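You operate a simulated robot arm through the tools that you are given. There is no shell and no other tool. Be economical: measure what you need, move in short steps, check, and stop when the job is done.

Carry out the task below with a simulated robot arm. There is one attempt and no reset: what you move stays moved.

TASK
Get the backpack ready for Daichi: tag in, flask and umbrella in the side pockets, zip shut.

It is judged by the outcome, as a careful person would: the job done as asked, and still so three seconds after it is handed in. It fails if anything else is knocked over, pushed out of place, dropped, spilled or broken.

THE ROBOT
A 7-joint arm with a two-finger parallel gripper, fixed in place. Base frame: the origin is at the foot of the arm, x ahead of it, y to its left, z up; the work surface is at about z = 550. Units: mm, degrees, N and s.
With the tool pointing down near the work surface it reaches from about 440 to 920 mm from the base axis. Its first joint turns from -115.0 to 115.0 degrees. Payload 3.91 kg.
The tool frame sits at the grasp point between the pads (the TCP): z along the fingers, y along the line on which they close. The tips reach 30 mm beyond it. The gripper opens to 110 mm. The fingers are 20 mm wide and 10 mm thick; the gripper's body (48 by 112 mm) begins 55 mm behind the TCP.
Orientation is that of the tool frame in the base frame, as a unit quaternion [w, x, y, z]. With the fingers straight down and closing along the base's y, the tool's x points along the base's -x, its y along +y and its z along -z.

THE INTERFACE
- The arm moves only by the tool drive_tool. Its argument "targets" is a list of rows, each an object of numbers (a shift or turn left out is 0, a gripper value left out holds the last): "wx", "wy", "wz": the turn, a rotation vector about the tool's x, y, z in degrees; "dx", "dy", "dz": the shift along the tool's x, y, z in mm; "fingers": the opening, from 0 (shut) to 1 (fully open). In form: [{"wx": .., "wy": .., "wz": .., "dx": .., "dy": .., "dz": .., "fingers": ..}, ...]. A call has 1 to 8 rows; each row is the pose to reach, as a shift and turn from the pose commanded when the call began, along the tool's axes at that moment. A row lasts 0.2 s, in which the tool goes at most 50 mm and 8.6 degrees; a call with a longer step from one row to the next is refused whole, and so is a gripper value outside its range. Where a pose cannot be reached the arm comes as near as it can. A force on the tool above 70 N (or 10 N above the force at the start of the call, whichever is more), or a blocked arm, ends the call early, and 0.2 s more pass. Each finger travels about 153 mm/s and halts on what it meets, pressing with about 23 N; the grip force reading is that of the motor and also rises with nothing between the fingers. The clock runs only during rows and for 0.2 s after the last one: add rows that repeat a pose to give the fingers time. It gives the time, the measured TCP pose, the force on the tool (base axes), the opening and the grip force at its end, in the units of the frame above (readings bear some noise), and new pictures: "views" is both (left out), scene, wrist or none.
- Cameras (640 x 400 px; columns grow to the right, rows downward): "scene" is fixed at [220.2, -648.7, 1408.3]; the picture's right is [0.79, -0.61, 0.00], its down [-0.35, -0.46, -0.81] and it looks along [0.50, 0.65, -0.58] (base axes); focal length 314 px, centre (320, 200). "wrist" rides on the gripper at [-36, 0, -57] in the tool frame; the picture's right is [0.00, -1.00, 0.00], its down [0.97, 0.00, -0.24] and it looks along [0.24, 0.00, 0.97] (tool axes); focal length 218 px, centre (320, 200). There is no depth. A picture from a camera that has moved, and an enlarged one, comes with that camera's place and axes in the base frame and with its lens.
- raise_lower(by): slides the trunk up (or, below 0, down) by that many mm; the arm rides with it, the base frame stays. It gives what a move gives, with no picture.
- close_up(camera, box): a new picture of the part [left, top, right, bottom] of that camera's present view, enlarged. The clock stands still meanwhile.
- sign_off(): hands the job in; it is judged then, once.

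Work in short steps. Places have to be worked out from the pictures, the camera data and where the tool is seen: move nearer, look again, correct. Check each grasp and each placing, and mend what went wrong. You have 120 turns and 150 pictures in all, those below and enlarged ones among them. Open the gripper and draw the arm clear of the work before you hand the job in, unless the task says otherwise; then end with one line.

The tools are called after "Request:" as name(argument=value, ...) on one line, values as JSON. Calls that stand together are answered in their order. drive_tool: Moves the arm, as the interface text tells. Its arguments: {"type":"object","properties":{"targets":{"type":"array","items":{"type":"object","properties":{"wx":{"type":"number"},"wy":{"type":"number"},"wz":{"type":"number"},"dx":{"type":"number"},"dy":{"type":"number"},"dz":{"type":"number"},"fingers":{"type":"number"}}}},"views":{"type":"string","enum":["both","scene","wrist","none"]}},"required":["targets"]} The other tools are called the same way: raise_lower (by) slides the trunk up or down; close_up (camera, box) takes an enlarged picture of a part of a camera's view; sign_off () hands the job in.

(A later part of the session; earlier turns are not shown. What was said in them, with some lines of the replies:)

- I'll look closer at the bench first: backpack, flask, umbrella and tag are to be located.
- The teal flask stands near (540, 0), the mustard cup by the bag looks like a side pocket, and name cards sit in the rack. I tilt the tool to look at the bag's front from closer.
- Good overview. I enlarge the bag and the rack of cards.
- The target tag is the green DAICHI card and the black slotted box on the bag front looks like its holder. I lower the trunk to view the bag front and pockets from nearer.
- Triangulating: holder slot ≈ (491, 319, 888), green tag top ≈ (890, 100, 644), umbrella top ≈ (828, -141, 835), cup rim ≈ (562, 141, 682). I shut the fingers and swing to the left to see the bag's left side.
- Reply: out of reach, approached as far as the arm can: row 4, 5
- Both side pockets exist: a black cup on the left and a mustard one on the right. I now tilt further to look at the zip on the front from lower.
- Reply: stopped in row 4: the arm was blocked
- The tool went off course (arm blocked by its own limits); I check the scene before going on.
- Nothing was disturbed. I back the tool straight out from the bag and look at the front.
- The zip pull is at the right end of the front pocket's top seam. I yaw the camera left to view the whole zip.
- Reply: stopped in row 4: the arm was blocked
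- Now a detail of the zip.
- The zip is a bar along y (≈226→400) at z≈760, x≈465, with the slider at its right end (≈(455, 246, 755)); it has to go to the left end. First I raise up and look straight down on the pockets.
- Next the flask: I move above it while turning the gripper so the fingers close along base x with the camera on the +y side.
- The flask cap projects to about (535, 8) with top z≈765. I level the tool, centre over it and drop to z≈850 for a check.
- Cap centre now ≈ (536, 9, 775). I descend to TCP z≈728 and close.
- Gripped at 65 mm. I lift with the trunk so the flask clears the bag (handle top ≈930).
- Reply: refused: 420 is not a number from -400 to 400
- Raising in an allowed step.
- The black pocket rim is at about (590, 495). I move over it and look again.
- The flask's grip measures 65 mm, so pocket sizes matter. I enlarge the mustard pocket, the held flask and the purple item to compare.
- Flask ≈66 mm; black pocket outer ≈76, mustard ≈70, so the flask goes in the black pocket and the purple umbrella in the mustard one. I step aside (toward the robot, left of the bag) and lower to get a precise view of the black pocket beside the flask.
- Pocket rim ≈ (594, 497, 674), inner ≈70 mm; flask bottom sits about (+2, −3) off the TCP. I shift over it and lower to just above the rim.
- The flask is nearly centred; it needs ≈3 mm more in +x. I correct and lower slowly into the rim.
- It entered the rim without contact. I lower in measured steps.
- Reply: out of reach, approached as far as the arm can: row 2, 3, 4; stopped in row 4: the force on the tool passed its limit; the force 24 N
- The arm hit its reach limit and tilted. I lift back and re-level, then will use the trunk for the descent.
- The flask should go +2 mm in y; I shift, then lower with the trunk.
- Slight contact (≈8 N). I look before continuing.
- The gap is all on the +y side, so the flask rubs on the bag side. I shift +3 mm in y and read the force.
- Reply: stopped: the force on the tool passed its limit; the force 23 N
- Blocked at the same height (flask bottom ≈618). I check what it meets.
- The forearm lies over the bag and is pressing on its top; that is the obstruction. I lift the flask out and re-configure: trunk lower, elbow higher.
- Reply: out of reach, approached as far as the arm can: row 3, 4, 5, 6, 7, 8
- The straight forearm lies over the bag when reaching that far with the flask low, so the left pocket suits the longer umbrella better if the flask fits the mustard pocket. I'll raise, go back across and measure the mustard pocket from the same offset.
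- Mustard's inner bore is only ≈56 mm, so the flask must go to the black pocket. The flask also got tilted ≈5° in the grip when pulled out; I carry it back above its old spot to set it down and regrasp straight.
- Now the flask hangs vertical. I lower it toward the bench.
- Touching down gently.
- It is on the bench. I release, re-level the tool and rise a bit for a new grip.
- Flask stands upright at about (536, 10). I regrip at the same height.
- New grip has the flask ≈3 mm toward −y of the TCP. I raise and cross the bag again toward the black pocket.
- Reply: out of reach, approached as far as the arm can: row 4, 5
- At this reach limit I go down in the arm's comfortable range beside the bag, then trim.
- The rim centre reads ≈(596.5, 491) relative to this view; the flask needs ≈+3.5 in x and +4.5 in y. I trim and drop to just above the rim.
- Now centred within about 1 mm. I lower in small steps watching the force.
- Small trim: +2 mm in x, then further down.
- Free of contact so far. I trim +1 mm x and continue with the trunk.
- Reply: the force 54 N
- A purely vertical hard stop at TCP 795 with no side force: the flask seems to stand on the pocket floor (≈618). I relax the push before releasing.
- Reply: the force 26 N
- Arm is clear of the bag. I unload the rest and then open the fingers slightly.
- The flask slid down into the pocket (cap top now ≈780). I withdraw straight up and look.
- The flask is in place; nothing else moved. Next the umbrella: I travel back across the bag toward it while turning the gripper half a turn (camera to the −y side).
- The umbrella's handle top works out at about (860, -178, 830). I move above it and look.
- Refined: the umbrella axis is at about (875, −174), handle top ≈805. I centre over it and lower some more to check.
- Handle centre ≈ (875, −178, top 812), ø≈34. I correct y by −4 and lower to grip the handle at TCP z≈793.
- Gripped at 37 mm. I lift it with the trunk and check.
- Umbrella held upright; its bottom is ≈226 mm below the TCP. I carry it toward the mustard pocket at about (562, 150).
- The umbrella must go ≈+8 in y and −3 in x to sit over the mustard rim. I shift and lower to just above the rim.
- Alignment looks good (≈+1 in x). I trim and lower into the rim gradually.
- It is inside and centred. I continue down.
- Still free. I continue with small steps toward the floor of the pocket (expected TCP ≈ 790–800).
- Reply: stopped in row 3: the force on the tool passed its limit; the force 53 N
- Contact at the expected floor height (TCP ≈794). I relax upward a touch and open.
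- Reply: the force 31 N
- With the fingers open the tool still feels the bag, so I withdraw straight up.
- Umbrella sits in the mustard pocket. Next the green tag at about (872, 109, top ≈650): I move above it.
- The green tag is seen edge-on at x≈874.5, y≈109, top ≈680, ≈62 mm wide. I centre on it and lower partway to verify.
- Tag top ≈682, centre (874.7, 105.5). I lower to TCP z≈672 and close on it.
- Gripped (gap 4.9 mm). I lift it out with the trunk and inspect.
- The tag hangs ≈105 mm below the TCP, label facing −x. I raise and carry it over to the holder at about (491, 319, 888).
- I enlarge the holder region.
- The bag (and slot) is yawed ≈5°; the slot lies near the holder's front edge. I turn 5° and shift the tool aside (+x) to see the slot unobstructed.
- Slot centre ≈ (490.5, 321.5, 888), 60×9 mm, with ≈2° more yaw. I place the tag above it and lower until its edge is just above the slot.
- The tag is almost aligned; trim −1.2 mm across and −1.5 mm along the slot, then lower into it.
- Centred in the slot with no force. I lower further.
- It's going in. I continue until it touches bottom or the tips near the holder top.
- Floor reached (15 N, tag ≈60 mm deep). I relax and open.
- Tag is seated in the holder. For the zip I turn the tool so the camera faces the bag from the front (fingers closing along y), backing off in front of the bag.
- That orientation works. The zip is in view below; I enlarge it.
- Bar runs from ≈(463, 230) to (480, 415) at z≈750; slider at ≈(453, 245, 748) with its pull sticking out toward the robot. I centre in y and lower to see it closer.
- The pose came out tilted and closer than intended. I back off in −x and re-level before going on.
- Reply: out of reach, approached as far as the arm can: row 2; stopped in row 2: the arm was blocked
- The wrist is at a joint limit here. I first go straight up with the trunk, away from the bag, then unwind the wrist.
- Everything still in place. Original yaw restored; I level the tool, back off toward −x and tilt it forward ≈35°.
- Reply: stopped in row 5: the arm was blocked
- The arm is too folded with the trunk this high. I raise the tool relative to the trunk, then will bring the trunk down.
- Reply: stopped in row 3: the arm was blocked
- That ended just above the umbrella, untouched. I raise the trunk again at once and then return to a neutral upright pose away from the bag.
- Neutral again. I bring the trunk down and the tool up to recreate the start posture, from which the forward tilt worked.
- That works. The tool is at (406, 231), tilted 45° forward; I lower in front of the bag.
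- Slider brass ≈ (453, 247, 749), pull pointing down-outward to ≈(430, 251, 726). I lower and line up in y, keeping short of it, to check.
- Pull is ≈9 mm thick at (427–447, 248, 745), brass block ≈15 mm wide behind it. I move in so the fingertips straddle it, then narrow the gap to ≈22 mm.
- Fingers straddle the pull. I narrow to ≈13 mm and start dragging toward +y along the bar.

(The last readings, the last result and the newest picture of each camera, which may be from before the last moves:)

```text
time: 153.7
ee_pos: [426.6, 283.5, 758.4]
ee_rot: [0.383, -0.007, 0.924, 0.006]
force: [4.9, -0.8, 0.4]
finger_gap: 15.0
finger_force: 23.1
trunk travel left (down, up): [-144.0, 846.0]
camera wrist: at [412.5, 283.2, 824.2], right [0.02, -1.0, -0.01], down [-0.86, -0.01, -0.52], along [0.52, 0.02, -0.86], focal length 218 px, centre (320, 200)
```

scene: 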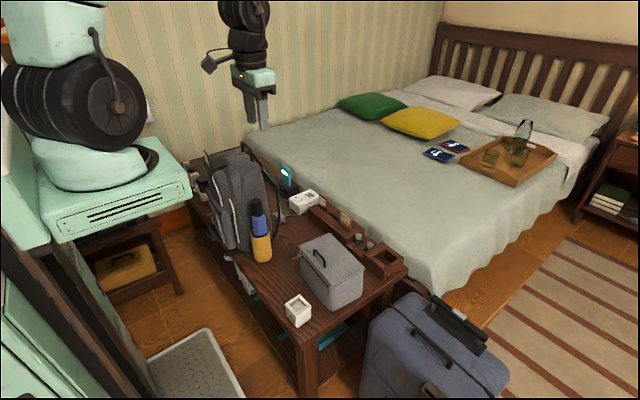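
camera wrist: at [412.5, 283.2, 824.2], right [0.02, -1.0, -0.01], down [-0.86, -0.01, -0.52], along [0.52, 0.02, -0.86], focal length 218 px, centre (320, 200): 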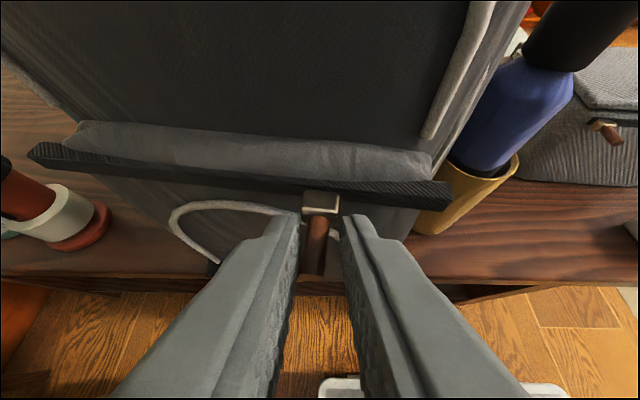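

The slider moves with the gripper (now ≈y 283). I keep going.

Request:
drive_tool(targets=[{"dy": 7, "dx": -0.4, "dz": 0.4}, {"dy": 14, "dx": -0.9, "dz": 0.9}, {"dy": 21, "dx": -1.3, "dz": 1.3}, {"dy": 28, "dx": -1.8, "dz": 1.8}, {"dy": 35, "dx": -2.2, "dz": 2.2}, {"dy": 42, "dx": -2.7, "dz": 2.7}, {"dy": 49, "dx": -3.2, "dz": 3.2}], views="wrist")

```text
time: 155.3
ee_pos: [432.3, 333.2, 757.3]
ee_rot: [0.385, -0.007, 0.923, 0.006]
force: [4.1, -0.9, -0.1]
finger_gap: 15.0
finger_force: 22.6
trunk travel left (down, up): [-144.0, 846.0]
camera wrist: at [416.9, 332.7, 824.3], right [0.02, -1.0, -0.01], down [-0.86, -0.01, -0.52], along [0.52, 0.01, -0.86], focal length 218 px, centre (320, 200)
```

wrist: 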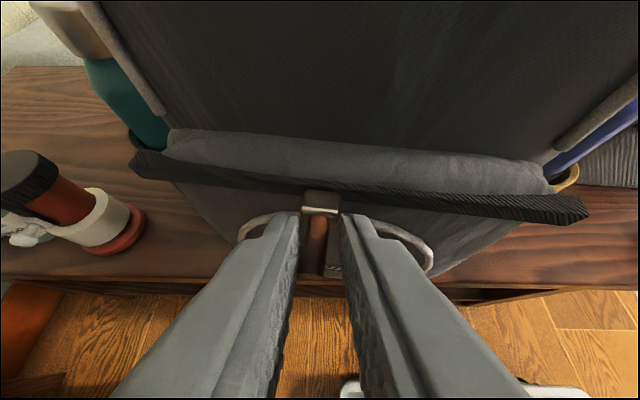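

Halfway. Continuing in smaller moves to watch the reach limit.

Request:
drive_tool(targets=[{"dy": 7, "dx": -0.4, "dz": 0.4}, {"dy": 14, "dx": -0.9, "dz": 0.9}, {"dy": 21, "dx": -1.3, "dz": 1.3}, {"dy": 28, "dx": -1.8, "dz": 1.8}, {"dy": 35, "dx": -2.2, "dz": 2.2}], views="wrist")

```text
time: 156.5
ee_pos: [434.3, 368.4, 757.8]
ee_rot: [0.384, -0.008, 0.923, 0.007]
force: [7.3, -1.1, -0.3]
finger_gap: 15.4
finger_force: 23.1
trunk travel left (down, up): [-144.0, 846.0]
camera wrist: at [419.3, 367.4, 824.3], right [0.02, -1.0, -0.01], down [-0.85, -0.01, -0.52], along [0.52, 0.02, -0.85], focal length 218 px, centre (320, 200)
```

wrist: 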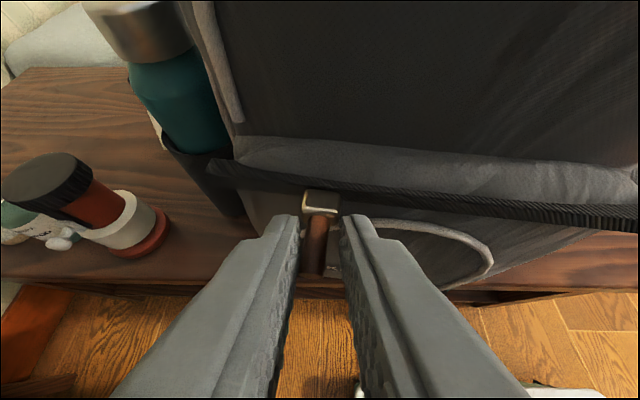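

About 30 mm remain to the end stop. Continue.

Request:
drive_tool(targets=[{"dy": 6, "dx": -0.4, "dz": 0.4}, {"dy": 12, "dx": -0.8, "dz": 0.8}, {"dy": 18, "dx": -1.1, "dz": 1.1}, {"dy": 24, "dx": -1.5, "dz": 1.5}], views="wrist")

```text
time: 157.5
ee_pos: [434.8, 391.3, 758.3]
ee_rot: [0.383, -0.008, 0.924, 0.006]
force: [4.5, -1.1, 0.2]
finger_gap: 15.2
finger_force: 23.3
trunk travel left (down, up): [-144.0, 846.0]
camera wrist: at [421.3, 390.9, 824.5], right [0.02, -1.0, -0.01], down [-0.86, -0.01, -0.52], along [0.52, 0.01, -0.86], focal length 218 px, centre (320, 200)
```

wrist: 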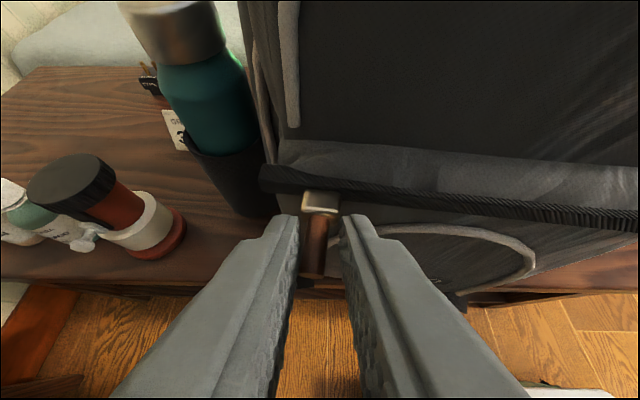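

Still moving freely; I push on gently until the end stop is felt.

Request:
drive_tool(targets=[{"dy": 3, "dx": -0.2, "dz": 0.2}, {"dy": 6, "dx": -0.4, "dz": 0.4}, {"dy": 9, "dx": -0.6, "dz": 0.6}, {"dy": 12, "dx": -0.8, "dz": 0.8}], views="wrist")

```text
time: 158.5
ee_pos: [438.1, 404.2, 757.1]
ee_rot: [0.383, -0.008, 0.924, 0.006]
force: [-0.3, -0.3, -0.5]
finger_gap: 15.1
finger_force: 23.4
trunk travel left (down, up): [-144.0, 846.0]
camera wrist: at [421.7, 403.9, 824.9], right [0.02, -1.0, -0.01], down [-0.86, -0.01, -0.52], along [0.52, 0.01, -0.86], focal length 218 px, centre (320, 200)
```

wrist: 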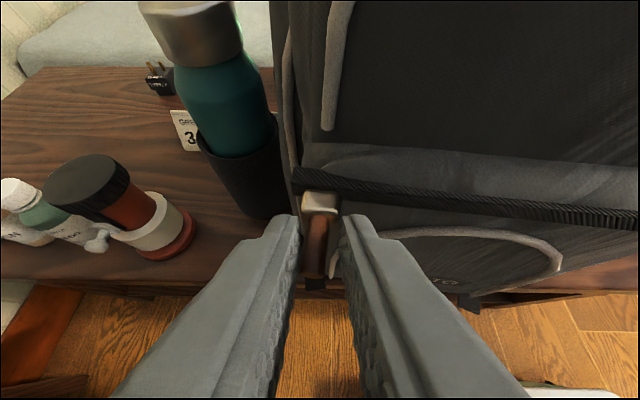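

Nearly at the bar's end. A few millimetres more to feel the stop.

Request:
drive_tool(targets=[{"dy": 2}, {"dy": 4, "dx": -0.3, "dz": 0.3}, {"dy": 6, "dx": -0.4, "dz": 0.4}, {"dy": 6, "dx": -0.4, "dz": 0.4}], views="none")

Request:
close_up(camera="wrist", box=[220, 130, 420, 270])

```text
time: 159.5
ee_pos: [438.6, 409.3, 758.1]
ee_rot: [0.383, -0.008, 0.924, 0.006]
force: [-1.2, 0.1, 0.8]
finger_gap: 15.2
finger_force: 22.6
trunk travel left (down, up): [-144.0, 846.0]
```

```text
2.86 times, centred on (320, 200) of wrist
camera zoom: at [422.3, 409.6, 825.3], right [0.02, -1.0, -0.01], down [-0.85, -0.01, -0.52], along [0.52, 0.02, -0.86], focal length 624 px, centre (320, 200)
```

zoom: 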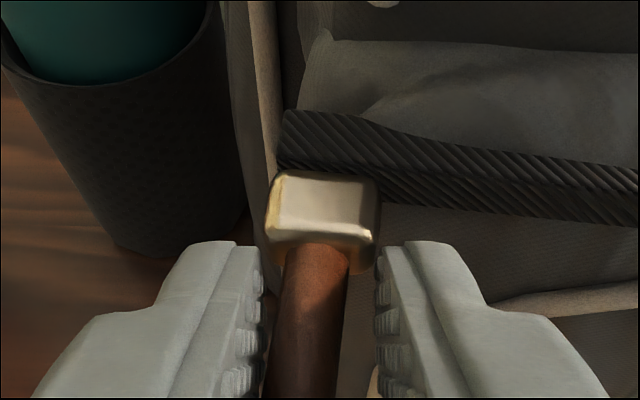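

Slider is at the bar's end region with no stop force yet. I nudge a little further.

Request:
drive_tool(targets=[{"dy": 2}, {"dy": 4}, {"dy": 4}], views="none")

Request:
close_up(camera="wrist", box=[220, 130, 420, 270])

```text
time: 160.3
ee_pos: [437.6, 413.4, 758.5]
ee_rot: [0.384, -0.008, 0.923, 0.007]
force: [0.9, -3.2, 0.5]
finger_gap: 15.1
finger_force: 22.6
trunk travel left (down, up): [-144.0, 846.0]
```

```text
2.86 times, centred on (320, 200) of wrist
camera zoom: at [422.4, 413.6, 825.0], right [0.02, -1.0, -0.01], down [-0.86, -0.01, -0.52], along [0.52, 0.01, -0.86], focal length 624 px, centre (320, 200)
```

zoom: 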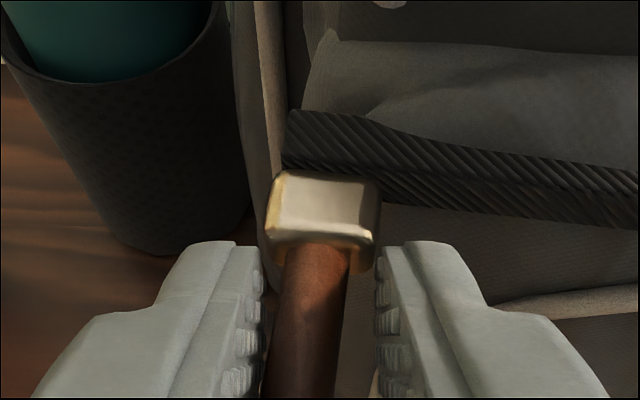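

The bar end has stopped moving relative to the gripper and a −y reaction appears: the end stop is reached. I release and back straight out.

Request:
drive_tool(targets=[{"fingers": 0.3}, {"fingers": 0.45}, {"dz": -15, "fingers": 0.45}, {"dz": -35}, {"dz": -55}], views="wrist")

Request:
close_up(camera="wrist", box=[200, 120, 440, 270])

Request:
close_up(camera="scene", box=[140, 110, 320, 290])

```text
time: 161.5
ee_pos: [397.8, 412.6, 796.1]
ee_rot: [0.383, -0.007, 0.924, 0.006]
force: [0.1, -0.1, 0.1]
finger_gap: 49.6
finger_force: 0.1
trunk travel left (down, up): [-144.0, 846.0]
camera wrist: at [383.0, 412.2, 863.5], right [0.02, -1.0, -0.01], down [-0.86, -0.01, -0.52], along [0.52, 0.01, -0.86], focal length 218 px, centre (320, 200)
```

wrist: 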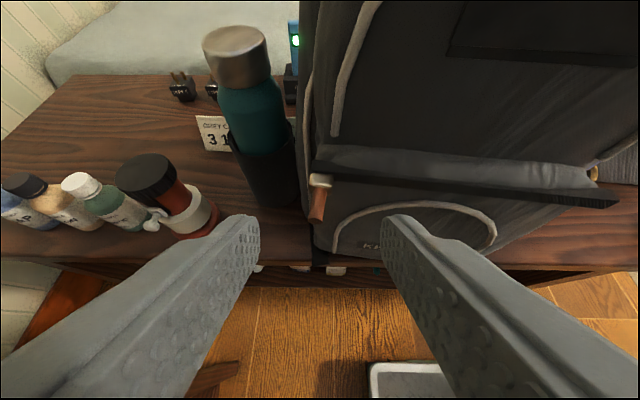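

```text
2.67 times, centred on (320, 195) of wrist
camera zoom: at [383.0, 412.2, 863.5], right [0.02, -1.0, -0.01], down [-0.86, -0.01, -0.52], along [0.52, 0.01, -0.86], focal length 582 px, centre (320, 213)
```

zoom: 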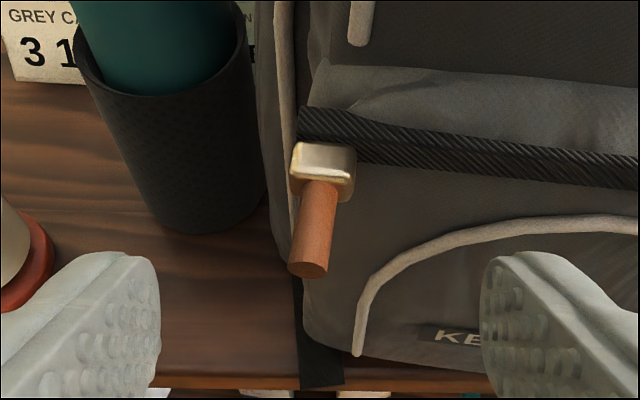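

```text
2.22 times, centred on (230, 200) of scene
camera zoom: at [220.2, -648.7, 1408.3], right [0.79, -0.61, 0.0], down [-0.35, -0.46, -0.81], along [0.5, 0.65, -0.58], focal length 698 px, centre (520, 200)
```

zoom: 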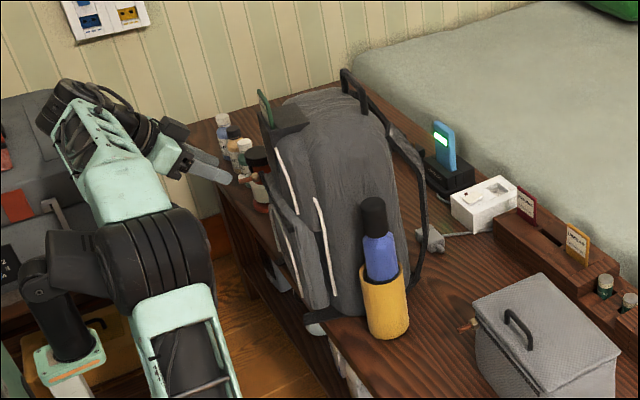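

The slider sits at the far end of the zip, and flask, umbrella and tag are in place. I raise the arm clear and take a last look.

Request:
raise_lower(by=380)

Request:
close_up(camera="wrist", box=[0, 0, 640, 400])

Request:
close_up(camera="scene", box=[120, 80, 440, 340])

```text
time: 165.2
ee_pos: [398.9, 412.6, 1175.2]
ee_rot: [0.384, -0.008, 0.923, 0.006]
force: [-1.1, -1.1, 0.2]
finger_gap: 49.6
finger_force: 0.0
trunk travel left (down, up): [-524.0, 466.0]
```

```text
1.00 times, centred on (320, 200) of wrist
camera zoom: at [383.0, 412.3, 1243.3], right [0.02, -1.0, -0.01], down [-0.86, -0.01, -0.52], along [0.52, 0.01, -0.86], focal length 218 px, centre (320, 200)
```

zoom: 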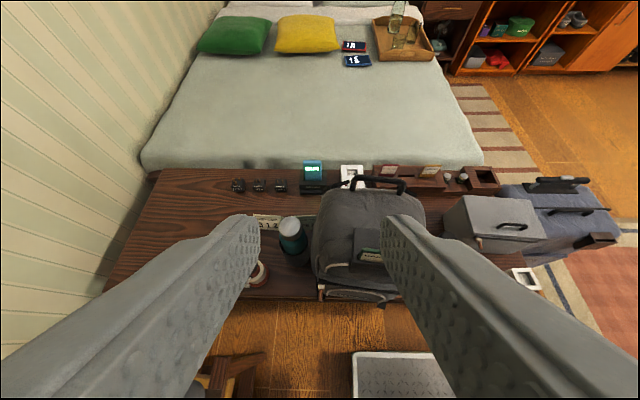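

```text
1.54 times, centred on (280, 210) of scene
camera zoom: at [220.2, -648.7, 1408.3], right [0.79, -0.61, 0.0], down [-0.35, -0.46, -0.81], along [0.5, 0.65, -0.58], focal length 483 px, centre (382, 185)
```

zoom: 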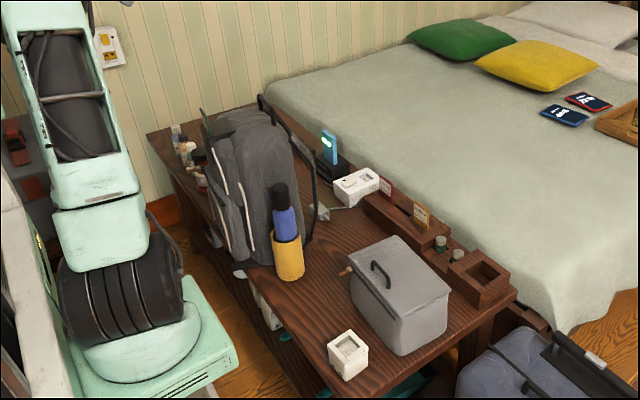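

Everything is in place, the arm is clear and the gripper is open, so I hand the job in.

Request:
sign_off()

```text
The job is handed in.
```

Daichi's backpack is ready: his tag is in the holder, the flask is in the left side pocket and the umbrella in the right, and the zip slider is pulled across to the far end of its track.
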